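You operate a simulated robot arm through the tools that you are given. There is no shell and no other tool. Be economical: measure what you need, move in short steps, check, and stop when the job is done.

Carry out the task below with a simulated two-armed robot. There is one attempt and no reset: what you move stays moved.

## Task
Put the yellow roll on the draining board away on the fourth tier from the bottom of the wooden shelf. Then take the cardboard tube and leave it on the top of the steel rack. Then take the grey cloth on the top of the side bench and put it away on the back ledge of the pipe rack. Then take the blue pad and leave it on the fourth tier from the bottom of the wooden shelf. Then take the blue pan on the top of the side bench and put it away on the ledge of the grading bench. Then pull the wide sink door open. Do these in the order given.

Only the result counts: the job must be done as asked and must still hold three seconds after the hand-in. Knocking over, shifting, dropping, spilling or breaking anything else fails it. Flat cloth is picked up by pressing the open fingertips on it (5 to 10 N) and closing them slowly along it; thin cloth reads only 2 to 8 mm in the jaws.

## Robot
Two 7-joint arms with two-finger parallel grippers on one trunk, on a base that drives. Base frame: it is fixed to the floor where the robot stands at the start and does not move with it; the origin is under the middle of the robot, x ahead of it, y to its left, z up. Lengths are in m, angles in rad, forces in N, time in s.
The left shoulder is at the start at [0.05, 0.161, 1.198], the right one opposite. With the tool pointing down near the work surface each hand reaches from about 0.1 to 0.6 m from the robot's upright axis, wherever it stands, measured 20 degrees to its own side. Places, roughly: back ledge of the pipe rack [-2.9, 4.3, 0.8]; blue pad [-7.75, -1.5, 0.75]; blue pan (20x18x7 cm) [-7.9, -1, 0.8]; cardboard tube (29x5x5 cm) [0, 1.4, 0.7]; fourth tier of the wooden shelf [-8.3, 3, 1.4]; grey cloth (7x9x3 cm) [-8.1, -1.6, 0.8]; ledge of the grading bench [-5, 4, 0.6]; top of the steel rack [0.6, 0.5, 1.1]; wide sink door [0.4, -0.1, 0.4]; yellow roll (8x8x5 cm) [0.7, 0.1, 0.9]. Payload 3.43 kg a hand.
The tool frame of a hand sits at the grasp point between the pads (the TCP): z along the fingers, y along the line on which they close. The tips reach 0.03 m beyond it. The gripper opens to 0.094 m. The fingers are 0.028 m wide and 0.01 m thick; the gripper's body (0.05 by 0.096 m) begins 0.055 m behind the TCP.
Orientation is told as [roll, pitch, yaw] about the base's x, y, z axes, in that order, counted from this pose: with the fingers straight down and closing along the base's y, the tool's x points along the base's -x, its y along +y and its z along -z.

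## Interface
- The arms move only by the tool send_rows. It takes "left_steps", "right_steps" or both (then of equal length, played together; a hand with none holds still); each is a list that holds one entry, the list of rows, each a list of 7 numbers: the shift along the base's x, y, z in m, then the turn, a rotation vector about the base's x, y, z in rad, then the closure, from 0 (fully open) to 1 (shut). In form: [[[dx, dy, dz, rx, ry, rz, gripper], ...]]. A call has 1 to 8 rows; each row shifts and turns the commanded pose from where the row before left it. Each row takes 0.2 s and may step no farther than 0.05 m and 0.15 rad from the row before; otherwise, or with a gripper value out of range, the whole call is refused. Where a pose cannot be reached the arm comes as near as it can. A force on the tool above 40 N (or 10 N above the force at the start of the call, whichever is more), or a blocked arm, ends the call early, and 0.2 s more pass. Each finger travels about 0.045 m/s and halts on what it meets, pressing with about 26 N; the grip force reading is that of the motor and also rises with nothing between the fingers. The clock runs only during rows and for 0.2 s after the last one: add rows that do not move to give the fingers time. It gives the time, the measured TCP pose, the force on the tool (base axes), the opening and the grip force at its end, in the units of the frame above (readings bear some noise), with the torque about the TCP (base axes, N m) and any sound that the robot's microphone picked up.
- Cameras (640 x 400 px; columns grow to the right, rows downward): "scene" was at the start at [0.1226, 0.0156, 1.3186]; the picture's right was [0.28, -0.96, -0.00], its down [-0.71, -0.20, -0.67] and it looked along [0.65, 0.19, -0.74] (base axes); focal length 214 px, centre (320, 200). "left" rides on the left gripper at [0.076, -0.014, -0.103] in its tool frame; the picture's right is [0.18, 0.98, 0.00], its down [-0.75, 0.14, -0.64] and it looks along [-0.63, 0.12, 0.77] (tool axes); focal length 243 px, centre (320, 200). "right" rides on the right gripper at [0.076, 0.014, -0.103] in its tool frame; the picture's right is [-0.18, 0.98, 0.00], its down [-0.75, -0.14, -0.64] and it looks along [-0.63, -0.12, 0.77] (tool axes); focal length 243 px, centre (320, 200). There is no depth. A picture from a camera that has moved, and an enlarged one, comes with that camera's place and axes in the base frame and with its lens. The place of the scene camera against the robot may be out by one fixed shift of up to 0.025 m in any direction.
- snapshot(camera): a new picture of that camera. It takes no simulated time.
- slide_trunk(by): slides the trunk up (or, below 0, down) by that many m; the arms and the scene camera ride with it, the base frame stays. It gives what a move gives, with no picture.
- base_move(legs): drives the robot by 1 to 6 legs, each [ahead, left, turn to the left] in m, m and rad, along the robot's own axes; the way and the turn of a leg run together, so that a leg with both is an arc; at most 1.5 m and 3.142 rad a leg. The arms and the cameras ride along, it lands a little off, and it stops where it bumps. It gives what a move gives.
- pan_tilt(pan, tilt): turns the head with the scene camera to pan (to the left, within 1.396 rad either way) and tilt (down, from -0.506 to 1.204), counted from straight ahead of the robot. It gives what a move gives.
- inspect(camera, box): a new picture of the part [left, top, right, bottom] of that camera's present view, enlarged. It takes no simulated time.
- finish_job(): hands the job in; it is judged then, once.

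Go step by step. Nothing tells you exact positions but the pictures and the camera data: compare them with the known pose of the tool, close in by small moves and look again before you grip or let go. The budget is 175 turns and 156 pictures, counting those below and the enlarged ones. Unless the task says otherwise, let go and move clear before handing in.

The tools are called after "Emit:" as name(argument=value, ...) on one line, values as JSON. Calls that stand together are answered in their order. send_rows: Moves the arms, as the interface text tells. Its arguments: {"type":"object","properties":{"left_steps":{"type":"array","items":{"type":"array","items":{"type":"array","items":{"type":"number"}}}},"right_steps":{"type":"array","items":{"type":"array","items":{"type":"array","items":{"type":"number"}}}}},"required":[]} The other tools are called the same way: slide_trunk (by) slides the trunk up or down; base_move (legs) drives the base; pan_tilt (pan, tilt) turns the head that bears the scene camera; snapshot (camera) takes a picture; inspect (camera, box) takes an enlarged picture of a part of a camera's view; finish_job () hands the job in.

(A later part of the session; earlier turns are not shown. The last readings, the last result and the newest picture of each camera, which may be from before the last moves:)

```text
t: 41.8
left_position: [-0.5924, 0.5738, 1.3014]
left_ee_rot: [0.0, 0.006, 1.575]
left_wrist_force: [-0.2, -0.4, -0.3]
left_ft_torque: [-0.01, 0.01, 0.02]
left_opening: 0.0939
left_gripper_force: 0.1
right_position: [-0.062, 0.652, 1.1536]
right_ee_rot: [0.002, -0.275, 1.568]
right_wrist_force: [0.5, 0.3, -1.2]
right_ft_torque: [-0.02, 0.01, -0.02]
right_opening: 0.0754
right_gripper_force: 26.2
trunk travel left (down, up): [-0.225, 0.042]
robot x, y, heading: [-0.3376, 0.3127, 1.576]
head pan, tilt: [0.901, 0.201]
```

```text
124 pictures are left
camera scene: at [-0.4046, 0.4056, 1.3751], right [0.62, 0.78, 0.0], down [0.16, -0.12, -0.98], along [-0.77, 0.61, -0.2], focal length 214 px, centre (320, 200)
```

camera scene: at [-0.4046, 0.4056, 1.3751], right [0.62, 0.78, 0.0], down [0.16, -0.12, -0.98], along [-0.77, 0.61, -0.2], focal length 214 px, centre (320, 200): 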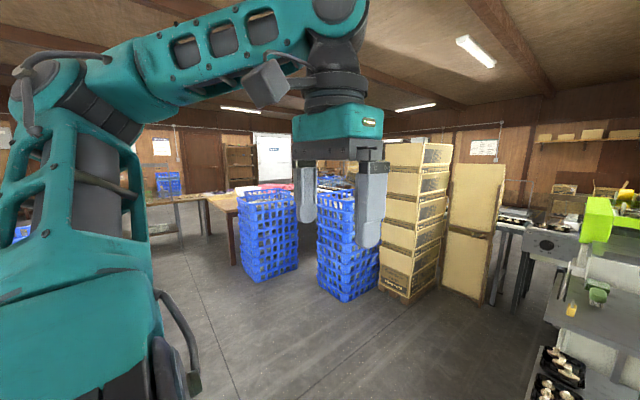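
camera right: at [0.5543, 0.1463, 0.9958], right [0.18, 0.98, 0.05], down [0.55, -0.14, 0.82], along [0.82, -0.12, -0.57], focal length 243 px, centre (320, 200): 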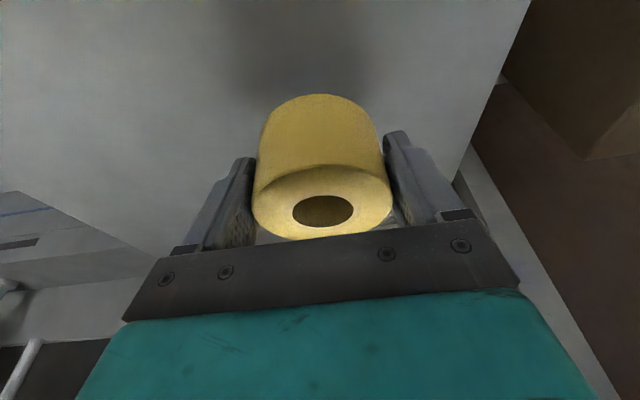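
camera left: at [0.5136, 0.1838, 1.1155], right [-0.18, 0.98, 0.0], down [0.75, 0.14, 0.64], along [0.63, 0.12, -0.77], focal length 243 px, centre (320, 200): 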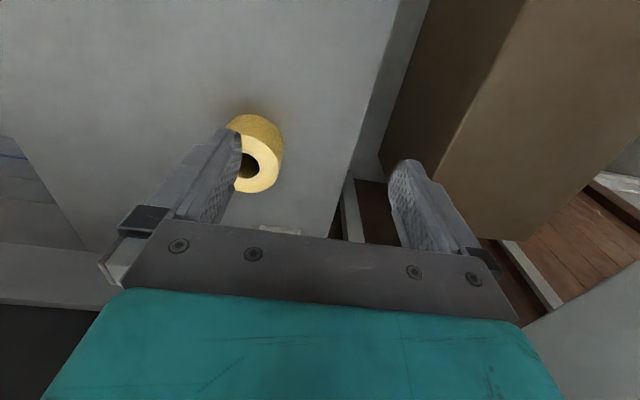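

The tube bench is ahead. I'll turn to face −x, toward the far room, and look along the route.

Emit:
base_move(legs=[[0, 0, 1.571]])

Emit:
pan_tilt(pan=0.0, tilt=0.2)

Emit:
snapshot(camera="scene")

Emit:
inspect(camera="scene", box=[120, 100, 520, 300])

```text
t: 46.1
left_position: [-0.5944, 0.0558, 1.2996]
left_ee_rot: [0.001, 0.004, -3.123]
left_wrist_force: [-0.2, -0.1, -0.2]
left_ft_torque: [-0.02, 0.03, -0.02]
left_opening: 0.0939
left_gripper_force: 0.1
right_position: [-0.6802, 0.5859, 1.1539]
right_ee_rot: [0.004, -0.275, -3.13]
right_wrist_force: [0.2, 0.8, -1.5]
right_ft_torque: [0.0, -0.01, 0.01]
right_opening: 0.0756
right_gripper_force: 25.8
trunk travel left (down, up): [-0.225, 0.042]
robot x, y, heading: [-0.3369, 0.3169, -3.128]
head pan, tilt: [0.901, 0.201]
```

```text
t: 47.3
left_position: [-0.5952, 0.0551, 1.3012]
left_ee_rot: [0.0, 0.004, -3.124]
left_wrist_force: [1.0, 0.0, -0.2]
left_ft_torque: [0.05, 0.02, 0.02]
left_opening: 0.094
left_gripper_force: 0.1
right_position: [-0.6818, 0.5842, 1.1533]
right_ee_rot: [0.002, -0.276, -3.13]
right_wrist_force: [-0.7, 0.4, -1.7]
right_ft_torque: [-0.01, -0.03, 0.0]
right_opening: 0.0753
right_gripper_force: 26.2
trunk travel left (down, up): [-0.225, 0.042]
robot x, y, heading: [-0.34, 0.3163, -3.126]
head pan, tilt: [0.0, 0.201]
```

```text
123 pictures are left
camera scene: at [-0.4648, 0.3057, 1.3751], right [-0.02, 1.0, 0.0], down [0.2, 0.0, -0.98], along [-0.98, -0.02, -0.2], focal length 214 px, centre (320, 200)
```

scene: 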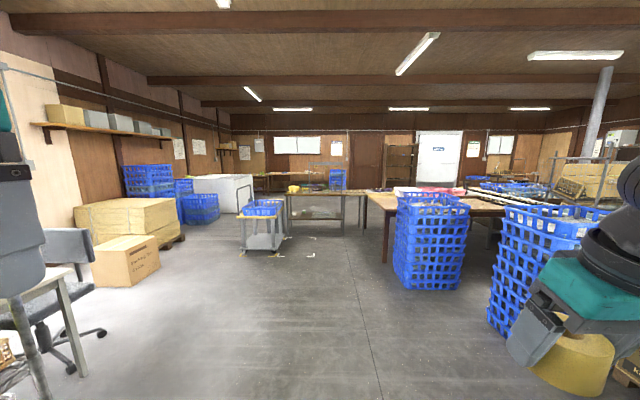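

```text
1.60 times, centred on (320, 200) of scene
camera zoom: at [-0.4648, 0.3057, 1.3751], right [-0.02, 1.0, 0.0], down [0.2, 0.0, -0.98], along [-0.98, -0.02, -0.2], focal length 343 px, centre (320, 200)
```

zoom: 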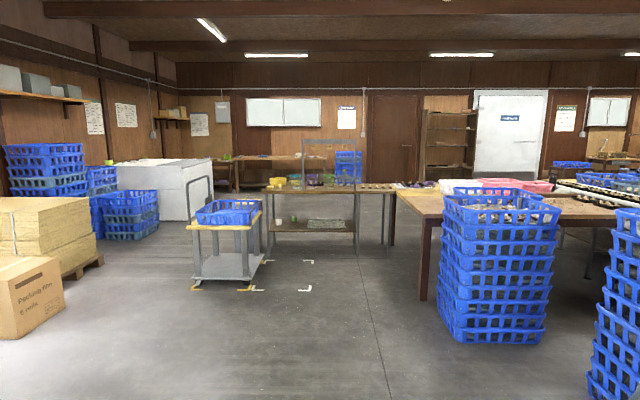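

The wooden shelf is at the far back wall, just right of centre. The centre table and a bench block the direct way, so I'll go round on the left (−y) side, between the cart and the freezer. First I drive to about (-2.6, -0.9).

Emit:
base_move(legs=[[1.13, 0.6, 0], [1.13, 0.6, 0]])

Emit:
snapshot(camera="scene")

```text
t: 59.8
left_position: [-2.8495, -1.1547, 1.3]
left_ee_rot: [0.0, 0.005, -3.127]
left_wrist_force: [0.7, -0.4, 0.2]
left_ft_torque: [-0.02, 0.01, 0.04]
left_opening: 0.0941
left_gripper_force: 0.1
right_position: [-2.9335, -0.6263, 1.1524]
right_ee_rot: [0.001, -0.276, -3.133]
right_wrist_force: [0.3, -0.6, -1.7]
right_ft_torque: [0.0, 0.0, 0.02]
right_opening: 0.0755
right_gripper_force: 26.1
trunk travel left (down, up): [-0.225, 0.042]
robot x, y, heading: [-2.5945, -0.8988, -3.129]
head pan, tilt: [0.0, 0.201]
```

```text
121 pictures are left
camera scene: at [-2.7188, -0.9057, 1.375], right [-0.01, 1.0, 0.0], down [0.2, 0.0, -0.98], along [-0.98, -0.01, -0.2], focal length 214 px, centre (320, 200)
```

scene: 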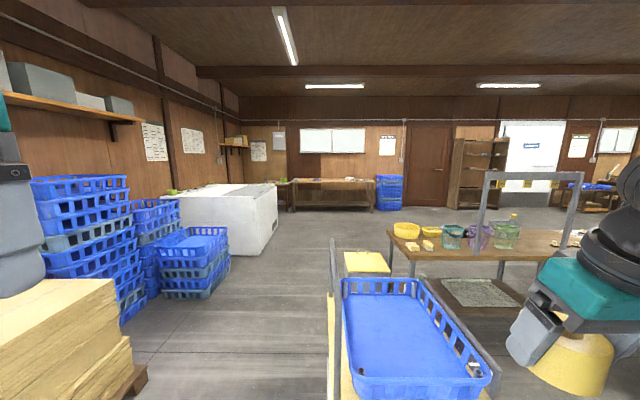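

The cart is just ahead on the right. I'll sidestep left first, then go forward through the gap to the open area beyond.

Emit:
base_move(legs=[[0, 0.52, 0], [1.2, 0, 0], [1.3, -0.1, 0], [1.2, -0.6, 0]])

Emit:
snapshot(camera="scene")

Emit:
pan_tilt(pan=-0.8, tilt=0.2)

Emit:
snapshot(camera="scene")

```text
t: 62.7
left_position: [-2.8501, -1.6403, 1.3005]
left_ee_rot: [0.0, 0.005, -3.136]
left_wrist_force: [0.1, 0.0, 0.2]
left_ft_torque: [-0.03, 0.02, -0.03]
left_opening: 0.094
left_gripper_force: 0.0
right_position: [-2.9276, -1.11, 1.1537]
right_ee_rot: [0.005, -0.276, 3.141]
right_wrist_force: [-0.4, 0.3, -0.9]
right_ft_torque: [-0.01, -0.01, 0.0]
right_opening: 0.0754
right_gripper_force: 26.3
trunk travel left (down, up): [-0.225, 0.042]
robot x, y, heading: [-2.589, -1.387, -3.144]
head pan, tilt: [0.0, 0.201]
stopped in leg 1: the robot was blocked; the commanded pose is now the measured one
```

```text
120 pictures are left
camera scene: at [-2.7157, -1.392, 1.3751], right [0.0, 1.0, 0.0], down [0.2, 0.0, -0.98], along [-0.98, 0.0, -0.2], focal length 214 px, centre (320, 200)
```

scene: 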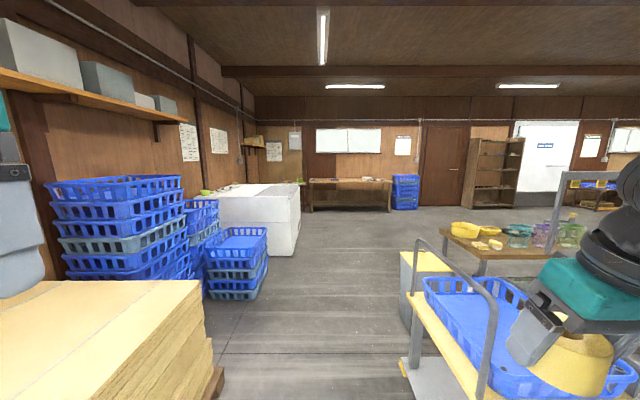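

```text
t: 63.8
left_position: [-2.8502, -1.6422, 1.3001]
left_ee_rot: [0.0, 0.005, -3.137]
left_wrist_force: [0.4, 0.1, -0.2]
left_ft_torque: [0.02, 0.0, 0.0]
left_opening: 0.0942
left_gripper_force: 0.0
right_position: [-2.927, -1.1101, 1.1536]
right_ee_rot: [0.002, -0.274, 3.139]
right_wrist_force: [-0.1, -0.4, -1.3]
right_ft_torque: [-0.05, 0.0, 0.03]
right_opening: 0.0755
right_gripper_force: 26.0
trunk travel left (down, up): [-0.225, 0.042]
robot x, y, heading: [-2.5888, -1.3859, -3.14]
head pan, tilt: [-0.799, 0.201]
```

```text
119 pictures are left
camera scene: at [-2.6875, -1.3266, 1.3751], right [0.72, 0.7, 0.0], down [0.14, -0.14, -0.98], along [-0.68, 0.7, -0.2], focal length 214 px, centre (320, 200)
```

scene: 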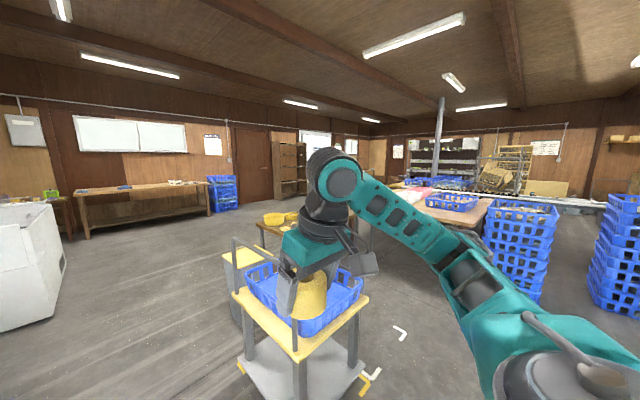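

The base touched the low carton on the left and stopped. I'll raise the right hand so its elbow clears the cart handle, shift slightly right and go ahead.

Emit:
send_rows(right_steps=[[[0, 0, 0.03, 0, 0, 0, 1], [0, 0, 0.03, 0, 0, 0, 1], [0, 0, 0.03, 0, 0, 0, 1], [0, 0, 0.03, 0, 0, 0, 1]]])

Emit:
base_move(legs=[[0, -0.03, 0], [0.6, 0.02, 0], [0.8, 0.1, 0], [1.2, -0.2, 0], [1.0, -0.6, 0]])

Emit:
snapshot(camera="scene")

```text
t: 64.8
left_position: [-2.8497, -1.6419, 1.3005]
left_ee_rot: [-0.001, 0.008, -3.138]
left_wrist_force: [-0.2, -0.3, 0.8]
left_ft_torque: [0.01, 0.04, 0.03]
left_opening: 0.0937
left_gripper_force: 0.1
right_position: [-2.9265, -1.1109, 1.2742]
right_ee_rot: [0.0, -0.275, 3.139]
right_wrist_force: [-0.6, -0.7, -0.5]
right_ft_torque: [-0.01, 0.0, -0.02]
right_opening: 0.0755
right_gripper_force: 26.3
trunk travel left (down, up): [-0.225, 0.042]
robot x, y, heading: [-2.5857, -1.3887, -3.143]
head pan, tilt: [-0.799, 0.201]
```

```text
t: 83.7
left_position: [-6.4276, -0.9555, 1.2986]
left_ee_rot: [-0.001, 0.006, -3.126]
left_wrist_force: [-1.1, 0.4, 0.4]
left_ft_torque: [-0.02, 0.01, -0.02]
left_opening: 0.0939
left_gripper_force: 0.2
right_position: [-6.5123, -0.4257, 1.2735]
right_ee_rot: [0.002, -0.273, -3.129]
right_wrist_force: [-0.8, 0.0, -2.2]
right_ft_torque: [-0.01, -0.02, 0.03]
right_opening: 0.0755
right_gripper_force: 25.8
trunk travel left (down, up): [-0.225, 0.042]
robot x, y, heading: [-6.1702, -0.6941, -3.13]
head pan, tilt: [-0.799, 0.201]
```

```text
118 pictures are left
camera scene: at [-6.2705, -0.6381, 1.375], right [0.71, 0.71, 0.0], down [0.14, -0.14, -0.98], along [-0.69, 0.69, -0.2], focal length 214 px, centre (320, 200)
```

scene: 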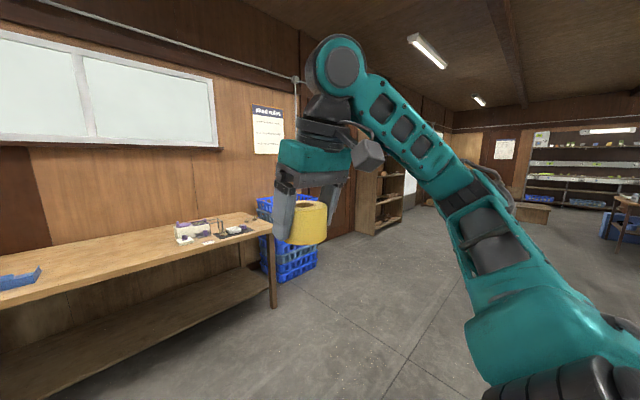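

The route is clear. I'll drive toward the front of the wooden shelf.

Emit:
base_move(legs=[[0.15, -1.4, 0], [0.15, -1.4, 0], [0.1, -0.8, 0]])

Emit:
pan_tilt(pan=0.0, tilt=0.2)

Emit:
snapshot(camera="scene")

```text
t: 101.2
left_position: [-6.8481, 2.6311, 1.3002]
left_ee_rot: [0.0, 0.006, -3.125]
left_wrist_force: [0.4, 0.9, 0.1]
left_ft_torque: [-0.01, 0.0, 0.05]
left_opening: 0.0938
left_gripper_force: 0.1
right_position: [-6.9321, 3.1609, 1.2743]
right_ee_rot: [0.003, -0.275, -3.132]
right_wrist_force: [0.1, 0.1, -0.8]
right_ft_torque: [-0.03, 0.0, 0.0]
right_opening: 0.0753
right_gripper_force: 26.5
trunk travel left (down, up): [-0.225, 0.042]
robot x, y, heading: [-6.591, 2.8881, -3.131]
head pan, tilt: [-0.799, 0.201]
```

```text
t: 102.4
left_position: [-6.848, 2.6314, 1.3008]
left_ee_rot: [0.001, 0.005, -3.124]
left_wrist_force: [-0.1, -1.0, -0.9]
left_ft_torque: [0.0, 0.0, 0.01]
left_opening: 0.0937
left_gripper_force: 0.1
right_position: [-6.9324, 3.1605, 1.2737]
right_ee_rot: [0.002, -0.275, -3.132]
right_wrist_force: [0.2, -0.3, -1.5]
right_ft_torque: [0.03, -0.04, 0.01]
right_opening: 0.0755
right_gripper_force: 26.0
trunk travel left (down, up): [-0.225, 0.042]
robot x, y, heading: [-6.5947, 2.8891, -3.128]
head pan, tilt: [0.0, 0.201]
```

```text
117 pictures are left
camera scene: at [-6.7177, 2.8807, 1.3751], right [-0.01, 1.0, 0.0], down [0.2, 0.0, -0.98], along [-0.98, -0.01, -0.2], focal length 214 px, centre (320, 200)
```

scene: 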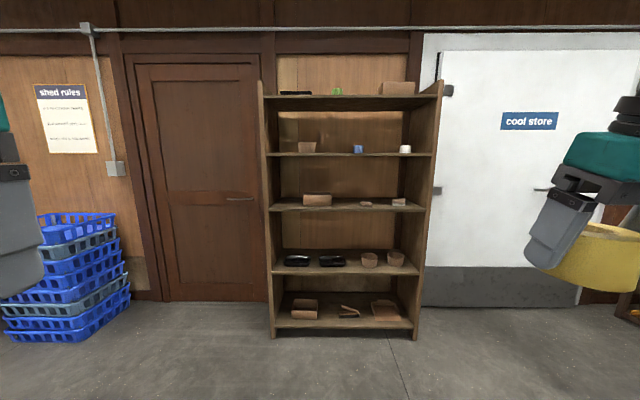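

Counting boards from the bottom, the fourth tier is the one with a small box, a blue item and a cup, at z≈1.37. I'll place the roll in the gap between the blue item and the cup, at y≈3.25, so I'm moving closer and raising the trunk.

Emit:
slide_trunk(by=0.04)

Emit:
base_move(legs=[[0.8, -0.14, 0]])

Emit:
pan_tilt(pan=0.0, tilt=0.1)

Emit:
snapshot(camera="scene")

Emit:
snapshot(camera="right")

```text
t: 103.2
left_position: [-6.8492, 2.6306, 1.3402]
left_ee_rot: [-0.002, 0.004, -3.126]
left_wrist_force: [-1.0, -0.2, 0.3]
left_ft_torque: [0.01, -0.02, 0.01]
left_opening: 0.0938
left_gripper_force: 0.0
right_position: [-6.9324, 3.1601, 1.3124]
right_ee_rot: [0.001, -0.274, -3.131]
right_wrist_force: [-0.1, -0.6, -1.9]
right_ft_torque: [-0.02, -0.04, 0.0]
right_opening: 0.0755
right_gripper_force: 26.0
trunk travel left (down, up): [-0.265, 0.002]
robot x, y, heading: [-6.5856, 2.885, -3.131]
head pan, tilt: [0.0, 0.201]
```

```text
t: 107.5
left_position: [-7.6474, 2.761, 1.3414]
left_ee_rot: [0.001, 0.005, -3.126]
left_wrist_force: [-0.3, -0.5, 0.5]
left_ft_torque: [0.02, -0.03, 0.0]
left_opening: 0.094
left_gripper_force: 0.1
right_position: [-7.7319, 3.2924, 1.3129]
right_ee_rot: [0.001, -0.275, -3.131]
right_wrist_force: [-0.6, 0.7, -0.9]
right_ft_torque: [-0.02, -0.03, -0.01]
right_opening: 0.0754
right_gripper_force: 26.2
trunk travel left (down, up): [-0.265, 0.002]
robot x, y, heading: [-7.389, 3.0207, -3.126]
head pan, tilt: [0.0, 0.201]
```

```text
t: 108.2
left_position: [-7.6478, 2.7617, 1.3407]
left_ee_rot: [0.001, 0.007, -3.127]
left_wrist_force: [-0.2, 0.5, 0.0]
left_ft_torque: [0.0, 0.01, 0.01]
left_opening: 0.0943
left_gripper_force: 0.0
right_position: [-7.7316, 3.2904, 1.3137]
right_ee_rot: [0.002, -0.273, -3.132]
right_wrist_force: [0.7, -1.0, -1.9]
right_ft_torque: [0.02, 0.01, 0.01]
right_opening: 0.0755
right_gripper_force: 26.1
trunk travel left (down, up): [-0.265, 0.002]
robot x, y, heading: [-7.3888, 3.0229, -3.13]
head pan, tilt: [0.0, 0.099]
```

```text
116 pictures are left
camera scene: at [-7.5155, 3.0114, 1.4244], right [-0.01, 1.0, 0.0], down [0.1, 0.0, -0.99], along [-0.99, -0.01, -0.1], focal length 214 px, centre (320, 200)
```

scene: 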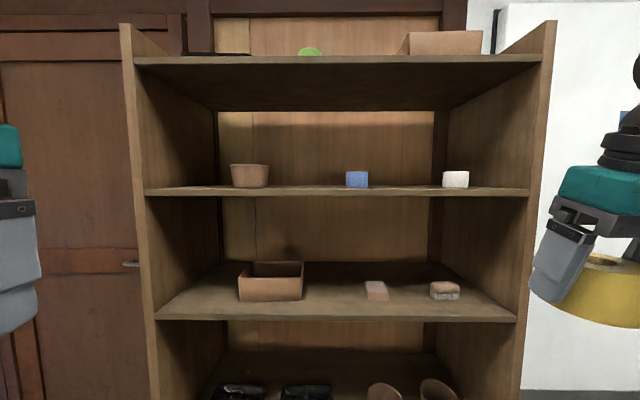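

```text
115 pictures are left
camera right: at [-7.6319, 3.2784, 1.3916], right [-0.17, -0.98, 0.05], down [-0.55, 0.14, 0.82], along [-0.82, 0.11, -0.57], focal length 243 px, centre (320, 200)
```

right: 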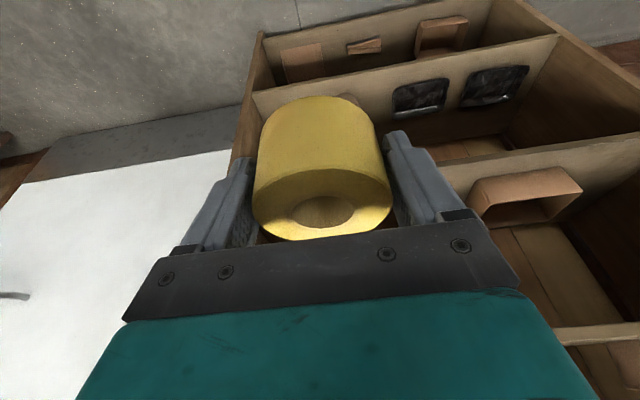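

The fourth tier's surface is at z≈1.385–1.395 and its front edge is at x≈-8.10. I'll raise the right hand to z≈1.475 and tilt it further forward so the wrist clears the tier above.

Emit:
send_rows(right_steps=[[[0, 0.003, 0.03, 0, 0.055, 0, 1], [0, 0.003, 0.03, 0, 0.055, 0, 1], [0, 0.003, 0.03, 0, 0.055, 0, 1], [0, 0.003, 0.03, 0, 0.055, 0, 1], [0, 0.003, 0.03, 0, 0.055, 0, 1], [0, 0, 0.012, 0, 0.05, 0, 1]]])

Emit:
base_move(legs=[[0.24, 0, 0]])

Emit:
snapshot(camera="right")

Emit:
pan_tilt(pan=-0.4, tilt=0.1)

Emit:
snapshot(camera="scene")

```text
t: 109.6
left_position: [-7.6479, 2.7613, 1.3399]
left_ee_rot: [0.001, 0.006, -3.126]
left_wrist_force: [-0.2, 0.4, -1.1]
left_ft_torque: [0.0, -0.02, 0.02]
left_opening: 0.0939
left_gripper_force: 0.1
right_position: [-7.7298, 3.3065, 1.4761]
right_ee_rot: [-0.002, -0.602, -3.129]
right_wrist_force: [0.2, -0.3, -1.0]
right_ft_torque: [-0.02, -0.02, -0.01]
right_opening: 0.0756
right_gripper_force: 26.0
trunk travel left (down, up): [-0.265, 0.002]
robot x, y, heading: [-7.3892, 3.0189, -3.127]
head pan, tilt: [0.0, 0.099]
```

```text
t: 111.4
left_position: [-7.8891, 2.76, 1.34]
left_ee_rot: [0.001, 0.003, -3.134]
left_wrist_force: [-0.2, 0.6, -0.7]
left_ft_torque: [0.0, 0.01, 0.0]
left_opening: 0.0943
left_gripper_force: 0.0
right_position: [-7.9676, 3.3072, 1.4745]
right_ee_rot: [-0.001, -0.601, -3.137]
right_wrist_force: [0.4, -0.8, -0.9]
right_ft_torque: [0.03, -0.04, 0.04]
right_opening: 0.0754
right_gripper_force: 26.0
trunk travel left (down, up): [-0.265, 0.002]
robot x, y, heading: [-7.6273, 3.0189, -3.134]
head pan, tilt: [0.0, 0.099]
```

```text
114 pictures are left
camera right: at [-7.8488, 3.2931, 1.5166], right [-0.15, -0.98, 0.1], down [-0.26, 0.14, 0.96], along [-0.95, 0.11, -0.28], focal length 243 px, centre (320, 200)
```

right: 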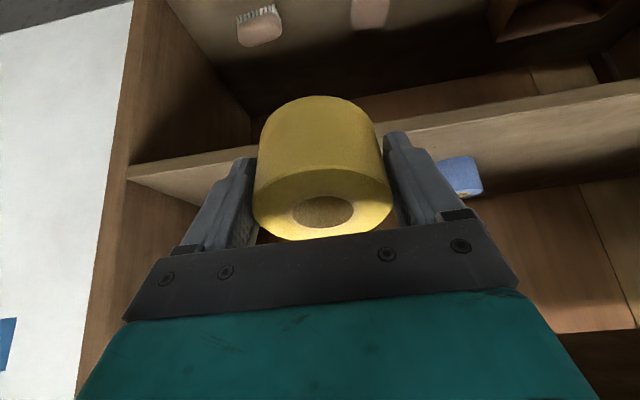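

```text
t: 112.2
left_position: [-7.8876, 2.7613, 1.3406]
left_ee_rot: [0.0, 0.005, -3.132]
left_wrist_force: [-1.1, -0.5, 0.3]
left_ft_torque: [-0.01, -0.02, -0.02]
left_opening: 0.0941
left_gripper_force: 0.1
right_position: [-7.968, 3.3078, 1.4752]
right_ee_rot: [-0.001, -0.602, -3.137]
right_wrist_force: [-1.3, 0.7, -2.7]
right_ft_torque: [-0.03, -0.01, 0.02]
right_opening: 0.0756
right_gripper_force: 25.8
trunk travel left (down, up): [-0.265, 0.002]
robot x, y, heading: [-7.6278, 3.0156, -3.136]
head pan, tilt: [-0.4, 0.099]
```

```text
113 pictures are left
camera scene: at [-7.7478, 3.0458, 1.4244], right [0.38, 0.92, 0.0], down [0.09, -0.04, -0.99], along [-0.92, 0.38, -0.1], focal length 214 px, centre (320, 200)
```

scene: 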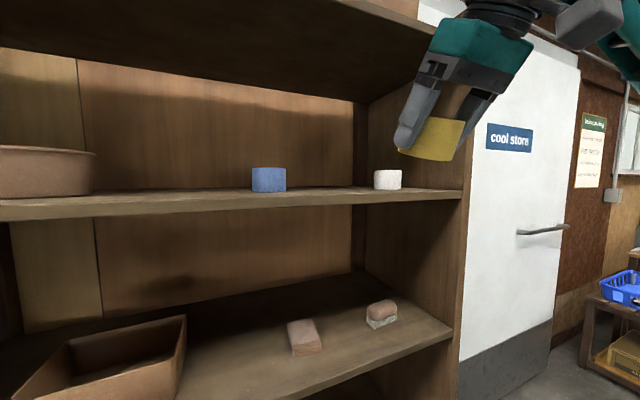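

The tier front is at x≈-8.09, the blue block at about (-8.19, 3.13), and my slot is clear. I'm moving the roll in over the tier, level at z 1.475.

Emit:
send_rows(right_steps=[[[-0.03, -0.002, 0, 0, 0, 0, 1], [-0.03, -0.002, 0, 0, 0, 0, 1], [-0.03, -0.002, 0, 0, 0, 0, 1], [-0.03, -0.002, 0, 0, 0, 0, 1], [-0.03, -0.002, 0, 0, 0, 0, 1], [-0.03, -0.002, 0, 0, 0, 0, 1], [-0.028, 0, 0, 0, 0, 0, 1]]])

Emit:
snapshot(camera="right")

Emit:
snapshot(camera="scene")

```text
t: 113.8
left_position: [-7.8884, 2.7597, 1.3397]
left_ee_rot: [-0.002, 0.005, -3.132]
left_wrist_force: [-1.0, -0.6, -0.2]
left_ft_torque: [0.01, 0.0, -0.07]
left_opening: 0.0939
left_gripper_force: 0.2
right_position: [-8.1769, 3.2941, 1.4736]
right_ee_rot: [-0.004, -0.598, -3.135]
right_wrist_force: [-0.4, 0.2, -0.6]
right_ft_torque: [0.01, -0.06, 0.02]
right_opening: 0.0756
right_gripper_force: 25.8
trunk travel left (down, up): [-0.265, 0.002]
robot x, y, heading: [-7.6321, 3.0174, -3.137]
head pan, tilt: [-0.4, 0.099]
```

```text
112 pictures are left
camera right: at [-8.0574, 3.2803, 1.5159], right [-0.15, -0.98, 0.1], down [-0.26, 0.14, 0.96], along [-0.95, 0.11, -0.28], focal length 243 px, centre (320, 200)
```

right: 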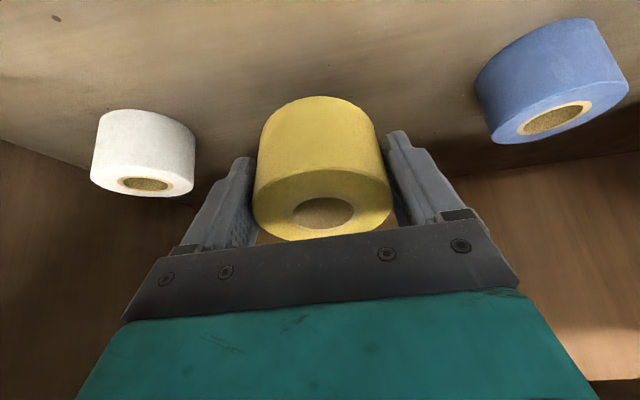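

```text
111 pictures are left
camera scene: at [-7.7484, 3.0455, 1.4243], right [0.38, 0.92, 0.0], down [0.09, -0.04, -0.99], along [-0.92, 0.38, -0.1], focal length 214 px, centre (320, 200)
```

scene: 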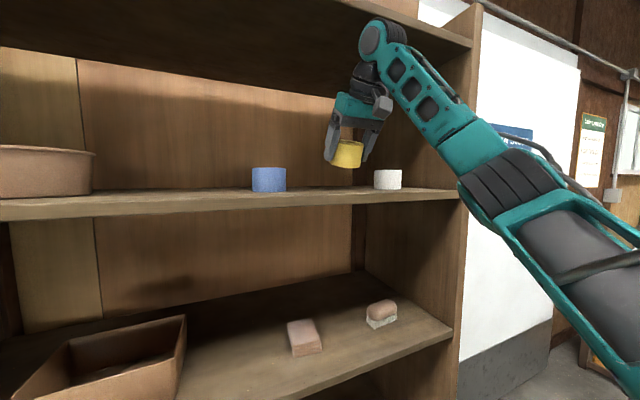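

The roll is over the slot with white and blue rolls on either side. I'm lowering it gently to contact.

Emit:
send_rows(right_steps=[[[0, 0, -0.01, 0, 0, 0, 1], [0, 0, -0.01, 0, 0, 0, 1], [0, 0, -0.005, 0, 0, 0, 1], [0, 0, -0.004, 0, 0, 0, 1]]])

Emit:
inspect(camera="scene", box=[240, 80, 440, 220])

```text
t: 114.8
left_position: [-7.8887, 2.7617, 1.3403]
left_ee_rot: [0.0, 0.005, -3.133]
left_wrist_force: [-0.4, -0.1, 0.2]
left_ft_torque: [-0.03, -0.02, -0.01]
left_opening: 0.0939
left_gripper_force: 0.0
right_position: [-8.1767, 3.294, 1.4459]
right_ee_rot: [-0.002, -0.6, -3.137]
right_wrist_force: [-0.5, 0.0, -1.0]
right_ft_torque: [-0.01, -0.03, 0.02]
right_opening: 0.0758
right_gripper_force: 26.4
trunk travel left (down, up): [-0.265, 0.002]
robot x, y, heading: [-7.6275, 3.0151, -3.134]
head pan, tilt: [-0.4, 0.099]
```

```text
2.86 times, centred on (340, 150) of scene
camera zoom: at [-7.7478, 3.046, 1.4244], right [0.38, 0.92, 0.0], down [0.09, -0.04, -0.99], along [-0.92, 0.38, -0.1], focal length 613 px, centre (263, 343)
```

zoom: 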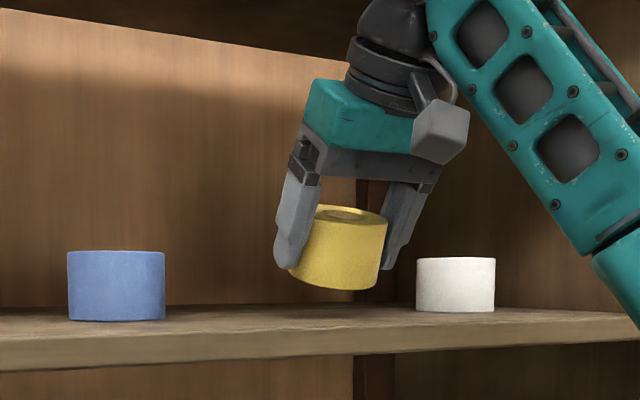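

About 1.5–2 cm remains beneath the roll, so I'm continuing down in small steps.

Emit:
send_rows(right_steps=[[[0, 0, -0.005, 0, 0, 0, 1], [0, 0, -0.004, 0, 0, 0, 1], [0, 0, -0.003, 0, 0, 0, 1], [0, 0, -0.002, 0, 0, 0, 1], [0, 0, 0, 0, 0, 0, 1]]])

Emit:
inspect(camera="scene", box=[240, 80, 440, 220])

```text
t: 116.0
left_position: [-7.8886, 2.7607, 1.3402]
left_ee_rot: [0.0, 0.006, -3.133]
left_wrist_force: [0.6, 0.2, 0.7]
left_ft_torque: [0.01, 0.01, 0.0]
left_opening: 0.0939
left_gripper_force: 0.0
right_position: [-8.1751, 3.2945, 1.4333]
right_ee_rot: [-0.001, -0.601, -3.136]
right_wrist_force: [-0.8, -0.3, -1.5]
right_ft_torque: [-0.04, -0.01, -0.03]
right_opening: 0.0757
right_gripper_force: 26.4
trunk travel left (down, up): [-0.265, 0.002]
robot x, y, heading: [-7.6288, 3.0165, -3.14]
head pan, tilt: [-0.4, 0.099]
```

```text
2.86 times, centred on (340, 150) of scene
camera zoom: at [-7.7477, 3.0458, 1.4244], right [0.38, 0.92, 0.0], down [0.09, -0.04, -0.99], along [-0.92, 0.38, -0.1], focal length 613 px, centre (263, 343)
```

zoom: 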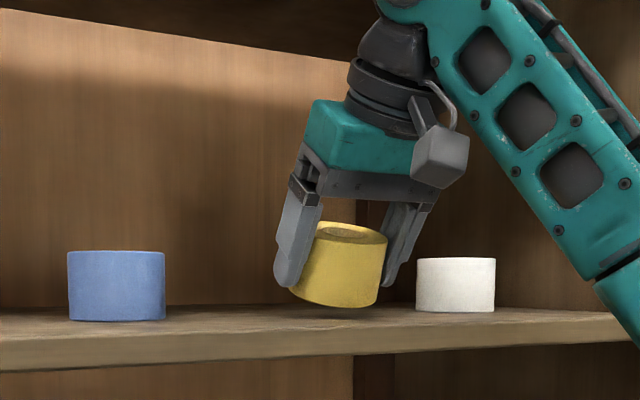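

Only a few millimetres remain. Going on.

Emit:
send_rows(right_steps=[[[0, 0, -0.002, 0, 0, 0, 1], [0, 0, -0.002, 0, 0, 0, 1], [0, 0, -0.002, 0, 0, 0, 1], [0, 0, 0, 0, 0, 0, 1]]])

Emit:
inspect(camera="scene", box=[240, 80, 440, 220])

```text
t: 117.0
left_position: [-7.8877, 2.7612, 1.3401]
left_ee_rot: [0.0, 0.006, -3.132]
left_wrist_force: [-1.1, 0.7, 0.5]
left_ft_torque: [0.02, 0.0, -0.04]
left_opening: 0.0939
left_gripper_force: 0.1
right_position: [-8.1759, 3.2953, 1.4257]
right_ee_rot: [-0.001, -0.6, -3.136]
right_wrist_force: [0.3, -0.9, -0.7]
right_ft_torque: [-0.02, -0.01, -0.01]
right_opening: 0.0759
right_gripper_force: 26.1
trunk travel left (down, up): [-0.265, 0.002]
robot x, y, heading: [-7.6292, 3.0169, -3.137]
head pan, tilt: [-0.4, 0.099]
```

```text
2.86 times, centred on (340, 150) of scene
camera zoom: at [-7.7477, 3.0458, 1.4244], right [0.38, 0.92, 0.0], down [0.09, -0.04, -0.99], along [-0.92, 0.38, -0.1], focal length 613 px, centre (263, 343)
```

zoom: 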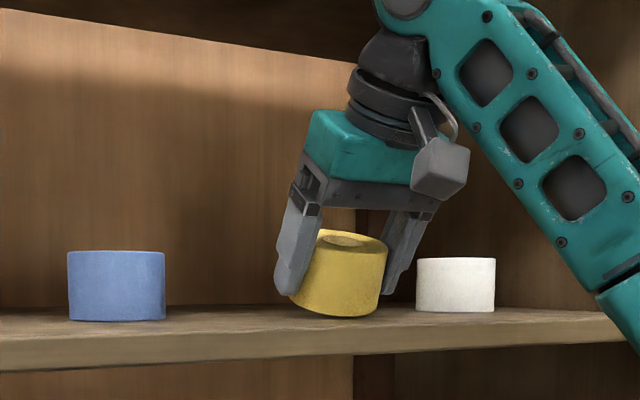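

There's still no contact force. A few more millimetres.

Emit:
send_rows(right_steps=[[[0, 0, -0.002, 0, 0, 0, 1], [0, 0, -0.002, 0, 0, 0, 1], [0, 0, 0, 0, 0, 0, 1]]])

Emit:
inspect(camera="scene", box=[240, 80, 440, 220])

```text
t: 117.8
left_position: [-7.8872, 2.7595, 1.3402]
left_ee_rot: [0.0, 0.005, -3.133]
left_wrist_force: [0.2, -0.9, -0.2]
left_ft_torque: [-0.03, -0.02, 0.0]
left_opening: 0.0939
left_gripper_force: 0.0
right_position: [-8.1741, 3.2945, 1.4239]
right_ee_rot: [-0.001, -0.608, -3.136]
right_wrist_force: [-5.8, 2.9, 14.7]
right_ft_torque: [0.09, -0.03, 0.06]
right_opening: 0.0755
right_gripper_force: 26.2
trunk travel left (down, up): [-0.265, 0.002]
robot x, y, heading: [-7.6291, 3.0184, -3.136]
head pan, tilt: [-0.4, 0.099]
```

```text
2.86 times, centred on (340, 150) of scene
camera zoom: at [-7.7474, 3.0456, 1.4248], right [0.38, 0.92, 0.0], down [0.09, -0.04, -1.0], along [-0.92, 0.38, -0.1], focal length 613 px, centre (263, 343)
```

zoom: 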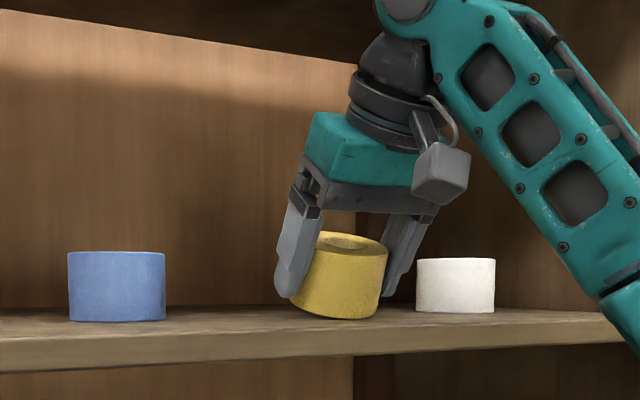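

There's contact at the roll's near edge. I'll rotate the hand back to level the roll about that edge, then release slowly.

Emit:
send_rows(right_steps=[[[-0.0035, 0, -0.0005, 0, -0.075, 0, 1], [-0.0035, 0, -0.002, 0, -0.075, 0, 1], [-0.003, 0, -0.002, 0, -0.075, 0, 1], [0, 0, 0, 0, 0, 0, 1]]])

Emit:
inspect(camera="scene", box=[240, 0, 480, 220])

```text
t: 118.8
left_position: [-7.8878, 2.7603, 1.3401]
left_ee_rot: [-0.002, 0.003, -3.133]
left_wrist_force: [-0.4, -0.5, 0.5]
left_ft_torque: [0.02, 0.02, -0.01]
left_opening: 0.0939
left_gripper_force: 0.0
right_position: [-8.1838, 3.2945, 1.4196]
right_ee_rot: [0.0, -0.376, -3.138]
right_wrist_force: [-5.0, 0.2, 18.9]
right_ft_torque: [-0.02, -0.32, 0.0]
right_opening: 0.0756
right_gripper_force: 25.6
trunk travel left (down, up): [-0.265, 0.002]
robot x, y, heading: [-7.6319, 3.017, -3.135]
head pan, tilt: [-0.4, 0.099]
```

```text
1.82 times, centred on (360, 110) of scene
camera zoom: at [-7.7469, 3.045, 1.4246], right [0.38, 0.92, 0.0], down [0.09, -0.04, -1.0], along [-0.92, 0.38, -0.1], focal length 390 px, centre (247, 364)
```

zoom: 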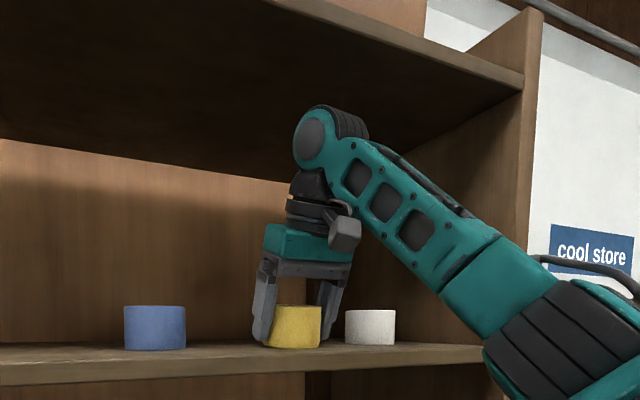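

The roll is level now. I'm opening the fingers and backing straight out.

Emit:
send_rows(right_steps=[[[0, 0, 0.001, 0, 0, 0, 0.1], [0, 0, 0.001, 0, 0, 0, 0], [0, 0, 0, 0, 0, 0, 0], [0, 0, 0, 0, 0, 0, 0]]])

Emit:
snapshot(camera="right")

```text
t: 119.8
left_position: [-7.8879, 2.7608, 1.3389]
left_ee_rot: [0.0, 0.004, -3.134]
left_wrist_force: [-0.5, 0.5, -0.7]
left_ft_torque: [0.03, -0.02, 0.01]
left_opening: 0.094
left_gripper_force: 0.1
right_position: [-8.1845, 3.2954, 1.4193]
right_ee_rot: [0.0, -0.374, -3.135]
right_wrist_force: [-0.3, -0.8, -0.3]
right_ft_torque: [-0.02, 0.0, 0.02]
right_opening: 0.0941
right_gripper_force: 0.1
trunk travel left (down, up): [-0.265, 0.002]
robot x, y, heading: [-7.6293, 3.0161, -3.135]
head pan, tilt: [-0.4, 0.099]
```

```text
105 pictures are left
camera right: at [-8.0781, 3.2808, 1.4871], right [-0.17, -0.98, 0.07], down [-0.47, 0.14, 0.87], along [-0.87, 0.11, -0.48], focal length 243 px, centre (320, 200)
```

right: 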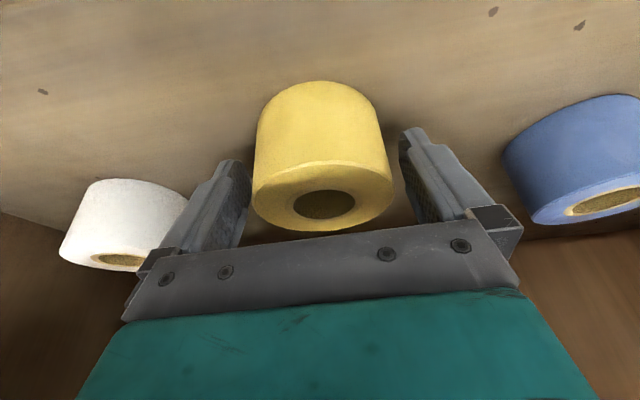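

The roll stands free on the fourth tier. I'm backing the hand out and tucking it, then will retrace the route toward the cardboard tube.

Emit:
send_rows(right_steps=[[[0.03, 0, 0.002, 0, 0, 0, 0], [0.04, 0, 0.002, 0, 0, 0, 0], [0.045, 0, 0, 0, 0, 0, 0], [0.045, 0, 0, 0, 0, 0, 0], [0.03, 0, -0.02, 0, -0.1, 0, 0], [0.01, 0, -0.04, 0, -0.1, 0, 0], [0, 0, -0.04, 0, -0.1, 0, 0], [0, 0, -0.02, 0, -0.075, 0, 0]]])

Emit:
base_move(legs=[[-0.9, 0, 0], [-0.1, 1.4, 0], [-0.1, 1.4, 0], [-0.3, 0.9, 0]])

Emit:
pan_tilt(pan=0.0, tilt=0.3)

Emit:
snapshot(camera="scene")

```text
t: 121.7
left_position: [-7.8881, 2.7611, 1.3393]
left_ee_rot: [0.0, 0.005, -3.132]
left_wrist_force: [0.8, -0.1, 0.1]
left_ft_torque: [0.03, 0.0, -0.01]
left_opening: 0.0936
left_gripper_force: 0.1
right_position: [-7.9853, 3.2962, 1.3029]
right_ee_rot: [0.002, 0.003, -3.136]
right_wrist_force: [0.1, 1.4, -0.2]
right_ft_torque: [-0.01, -0.01, -0.01]
right_opening: 0.0938
right_gripper_force: 0.2
trunk travel left (down, up): [-0.265, 0.002]
robot x, y, heading: [-7.6313, 3.0154, -3.139]
head pan, tilt: [-0.4, 0.099]
```

```text
t: 144.0
left_position: [-6.4712, -0.9144, 1.3396]
left_ee_rot: [-0.002, 0.003, -3.113]
left_wrist_force: [-0.1, 0.9, 0.5]
left_ft_torque: [0.0, 0.0, 0.01]
left_opening: 0.0941
left_gripper_force: 0.0
right_position: [-6.579, -0.3796, 1.3033]
right_ee_rot: [0.002, 0.0, -3.117]
right_wrist_force: [0.2, -1.3, -0.4]
right_ft_torque: [0.0, 0.03, 0.02]
right_opening: 0.094
right_gripper_force: 0.1
trunk travel left (down, up): [-0.265, 0.002]
robot x, y, heading: [-6.2188, -0.6522, -3.118]
head pan, tilt: [-0.4, 0.099]
```

```text
t: 144.9
left_position: [-6.4708, -0.9145, 1.3402]
left_ee_rot: [-0.001, 0.003, -3.114]
left_wrist_force: [0.2, -0.4, -0.2]
left_ft_torque: [-0.02, -0.02, -0.01]
left_opening: 0.094
left_gripper_force: 0.1
right_position: [-6.5779, -0.3801, 1.3029]
right_ee_rot: [0.002, 0.0, -3.117]
right_wrist_force: [0.2, 0.2, -0.3]
right_ft_torque: [-0.01, -0.01, 0.02]
right_opening: 0.094
right_gripper_force: 0.1
trunk travel left (down, up): [-0.265, 0.002]
robot x, y, heading: [-6.2174, -0.6509, -3.119]
head pan, tilt: [0.0, 0.3]
```

```text
104 pictures are left
camera scene: at [-6.3438, -0.6625, 1.4058], right [-0.02, 1.0, 0.0], down [0.3, 0.01, -0.96], along [-0.96, -0.02, -0.3], focal length 214 px, centre (320, 200)
```

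scene: 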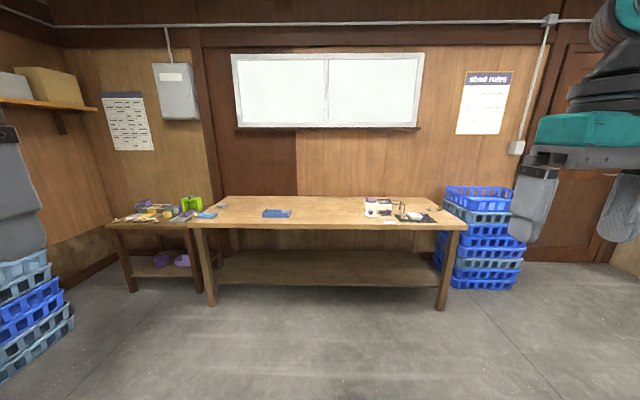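

This is a useful view of the side bench. I'll zoom in on it now and then go on with the return drive.

Emit:
inspect(camera="scene", box=[100, 170, 460, 250])

Emit:
base_move(legs=[[-1.0, 0.62, 0], [-1.2, 0.16, 0], [-0.8, -0.05, 0], [-0.6, 0, 0], [0, -0.45, 0]])

Emit:
snapshot(camera="scene")

```text
1.78 times, centred on (280, 210) of scene
camera zoom: at [-6.3438, -0.6625, 1.4058], right [-0.02, 1.0, 0.0], down [0.3, 0.01, -0.96], along [-0.96, -0.02, -0.3], focal length 381 px, centre (391, 182)
```

zoom: 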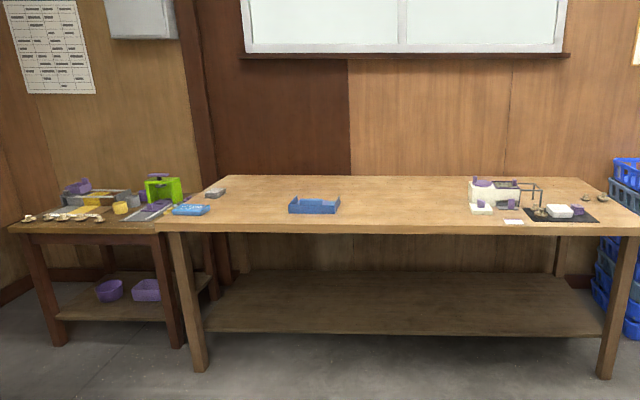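

```text
t: 165.9
left_position: [-2.8402, -1.0714, 1.3397]
left_ee_rot: [0.0, 0.004, -3.079]
left_wrist_force: [0.7, -0.4, 0.4]
left_ft_torque: [0.0, -0.02, 0.03]
left_opening: 0.0942
left_gripper_force: 0.0
right_position: [-2.9648, -0.5402, 1.3024]
right_ee_rot: [0.002, 0.001, -3.084]
right_wrist_force: [-0.6, 0.8, 0.5]
right_ft_torque: [-0.01, 0.0, -0.01]
right_opening: 0.0939
right_gripper_force: 0.0
trunk travel left (down, up): [-0.265, 0.002]
robot x, y, heading: [-2.5944, -0.8009, -3.085]
head pan, tilt: [0.0, 0.3]
```

```text
102 pictures are left
camera scene: at [-2.7212, -0.8148, 1.4058], right [-0.06, 1.0, 0.0], down [0.3, 0.02, -0.96], along [-0.95, -0.06, -0.3], focal length 214 px, centre (320, 200)
```

scene: 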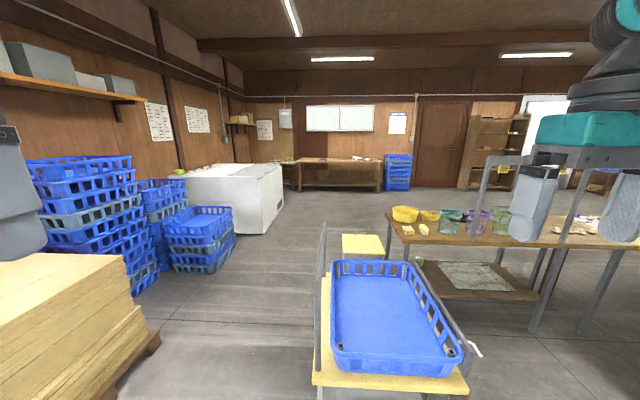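

On the bench I see the grey cloth at the left end, the blue pad beside it and the blue pan to the right. Next I drive back to the tube bench by the steel rack and face +y.

Emit:
base_move(legs=[[-1.236, -0.606, 0], [-1.186, -0.606, 0], [0, 0, -1.627]])

Emit:
pan_tilt(pan=-0.2, tilt=0.7)

Emit:
snapshot(camera="scene")

```text
t: 183.0
left_position: [-0.5022, 0.812, 1.3408]
left_ee_rot: [-0.002, 0.006, 1.596]
left_wrist_force: [-0.2, -0.2, -1.2]
left_ft_torque: [-0.01, 0.0, -0.02]
left_opening: 0.0939
left_gripper_force: 0.2
right_position: [0.0326, 0.9156, 1.3037]
right_ee_rot: [0.002, 0.0, 1.591]
right_wrist_force: [0.0, -0.1, 0.7]
right_ft_torque: [0.01, -0.02, 0.01]
right_opening: 0.094
right_gripper_force: 0.1
trunk travel left (down, up): [-0.265, 0.002]
robot x, y, heading: [-0.2408, 0.5552, 1.593]
head pan, tilt: [0.0, 0.3]
```

```text
t: 183.9
left_position: [-0.5016, 0.8112, 1.3403]
left_ee_rot: [-0.001, 0.006, 1.596]
left_wrist_force: [0.2, 0.0, -0.1]
left_ft_torque: [0.0, -0.03, -0.04]
left_opening: 0.094
left_gripper_force: 0.1
right_position: [0.0334, 0.9155, 1.3048]
right_ee_rot: [0.002, 0.001, 1.592]
right_wrist_force: [-0.6, 0.5, 0.0]
right_ft_torque: [0.0, 0.0, 0.01]
right_opening: 0.0939
right_gripper_force: 0.0
trunk travel left (down, up): [-0.265, 0.002]
robot x, y, heading: [-0.2429, 0.5549, 1.589]
head pan, tilt: [-0.201, 0.7]
```

```text
101 pictures are left
camera scene: at [-0.2208, 0.6743, 1.3697], right [0.98, -0.18, 0.0], down [-0.11, -0.63, -0.77], along [0.14, 0.75, -0.64], focal length 214 px, centre (320, 200)
```

scene: 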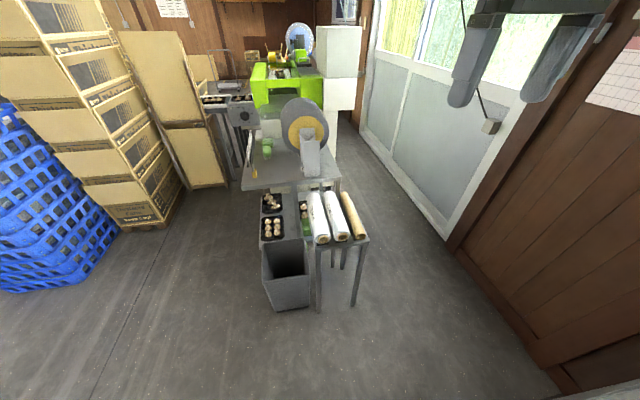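

The cardboard tube is the right-hand brown one, centred near (0.05, 1.34, 0.7) and lying along y. I'll move closer, then hover the right hand over it.

Emit:
base_move(legs=[[0.25, -0.07, 0]])

Emit:
send_rows(right_steps=[[[0, 0.03, -0.03, 0, 0, 0, 0], [0, 0.03, -0.03, 0, 0, 0, 0], [0, 0.02, -0.04, 0, 0, 0, 0], [0, 0.01, -0.045, 0, 0, 0, 0], [0, 0, -0.045, 0, 0, 0, 0], [0, 0, -0.045, 0, 0, 0, 0], [0, 0, -0.045, 0, 0, 0, 0], [0, 0, -0.045, 0, 0, 0, 0]]])

Emit:
snapshot(camera="right")

Emit:
snapshot(camera="scene")

```text
t: 185.7
left_position: [-0.4353, 1.063, 1.339]
left_ee_rot: [0.001, 0.005, 1.593]
left_wrist_force: [0.5, 0.4, -0.5]
left_ft_torque: [-0.01, -0.03, -0.01]
left_opening: 0.0939
left_gripper_force: 0.2
right_position: [0.0986, 1.1659, 1.3028]
right_ee_rot: [0.003, -0.002, 1.588]
right_wrist_force: [-0.5, 0.9, -0.6]
right_ft_torque: [0.0, 0.02, 0.04]
right_opening: 0.0941
right_gripper_force: 0.0
trunk travel left (down, up): [-0.265, 0.002]
robot x, y, heading: [-0.1746, 0.8068, 1.587]
head pan, tilt: [-0.201, 0.7]
```

```text
t: 187.5
left_position: [-0.4357, 1.0624, 1.34]
left_ee_rot: [0.0, 0.006, 1.591]
left_wrist_force: [-0.7, 0.3, 0.4]
left_ft_torque: [0.01, -0.01, 0.0]
left_opening: 0.0939
left_gripper_force: 0.0
right_position: [0.0968, 1.2556, 0.976]
right_ee_rot: [0.001, -0.003, 1.59]
right_wrist_force: [0.5, -0.4, -0.8]
right_ft_torque: [-0.01, 0.03, 0.0]
right_opening: 0.0938
right_gripper_force: 0.1
trunk travel left (down, up): [-0.265, 0.002]
robot x, y, heading: [-0.1795, 0.8098, 1.588]
head pan, tilt: [-0.201, 0.7]
```

```text
100 pictures are left
camera right: at [0.0833, 1.1792, 1.0788], right [-0.99, 0.17, 0.0], down [0.13, 0.75, 0.64], along [0.11, 0.63, -0.77], focal length 243 px, centre (320, 200)
```

right: 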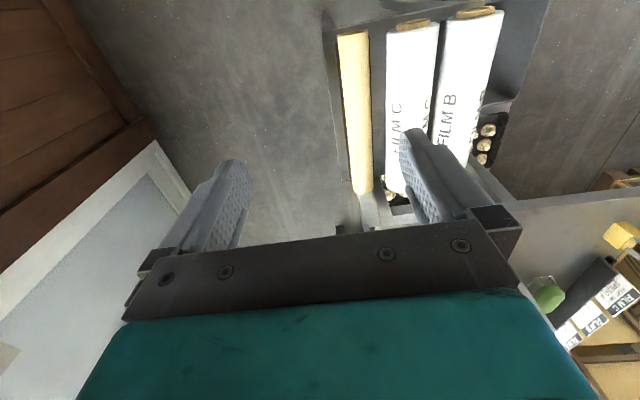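

```text
99 pictures are left
camera scene: at [-0.1547, 0.9242, 1.3697], right [0.98, -0.18, 0.0], down [-0.12, -0.63, -0.76], along [0.14, 0.75, -0.64], focal length 214 px, centre (320, 200)
```

scene: 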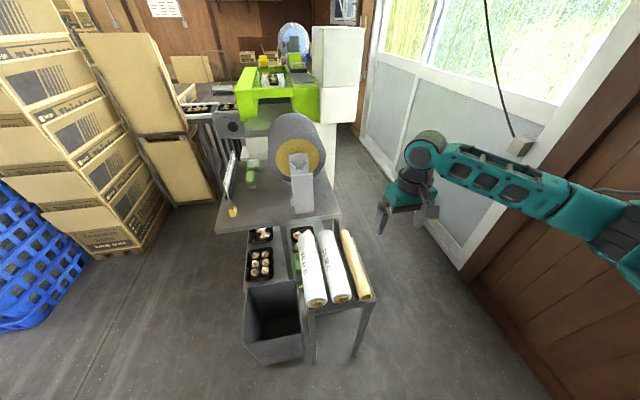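

The tube's axis is at x≈0.046, y 1.23–1.52, z≈0.66, with about 2.5 cm gap to the white roll. I'll preset the opening to about 7 cm and hover over its middle.

Emit:
send_rows(right_steps=[[[-0.02, 0.03, -0.01, 0.05, 0, 0, 0.25], [-0.02, 0.03, -0.02, 0.05, 0, 0, 0.25], [-0.011, 0.03, -0.03, 0.05, 0, 0, 0.25], [0, 0.018, -0.04, 0.05, 0, 0, 0.25], [0, 0, -0.045, 0, 0, 0, 0.25], [0, 0, -0.035, 0, 0, 0, 0.25]]])

Emit:
snapshot(camera="right")

```text
t: 188.9
left_position: [-0.4355, 1.0624, 1.3401]
left_ee_rot: [0.0, 0.005, 1.592]
left_wrist_force: [0.0, 0.3, -0.1]
left_ft_torque: [0.02, 0.0, -0.01]
left_opening: 0.0942
left_gripper_force: 0.1
right_position: [0.0477, 1.3638, 0.7973]
right_ee_rot: [-0.003, -0.2, 1.59]
right_wrist_force: [-0.5, 0.0, -0.7]
right_ft_torque: [-0.01, 0.04, 0.02]
right_opening: 0.0705
right_gripper_force: 0.1
trunk travel left (down, up): [-0.265, 0.002]
robot x, y, heading: [-0.1728, 0.8064, 1.588]
head pan, tilt: [-0.201, 0.7]
```

```text
98 pictures are left
camera right: at [0.0327, 1.2689, 0.8834], right [-0.99, 0.16, 0.03], down [0.13, 0.61, 0.78], along [0.11, 0.77, -0.63], focal length 243 px, centre (320, 200)
```

right: 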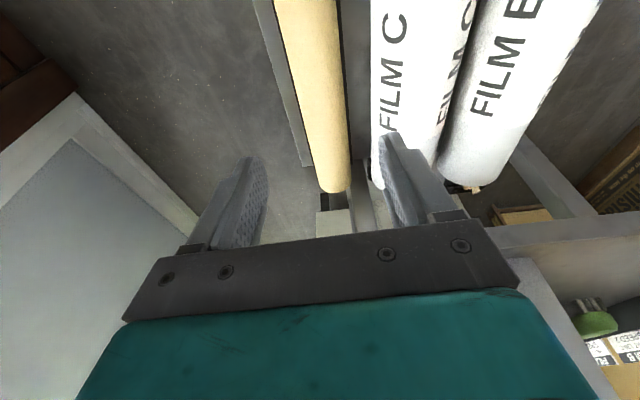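

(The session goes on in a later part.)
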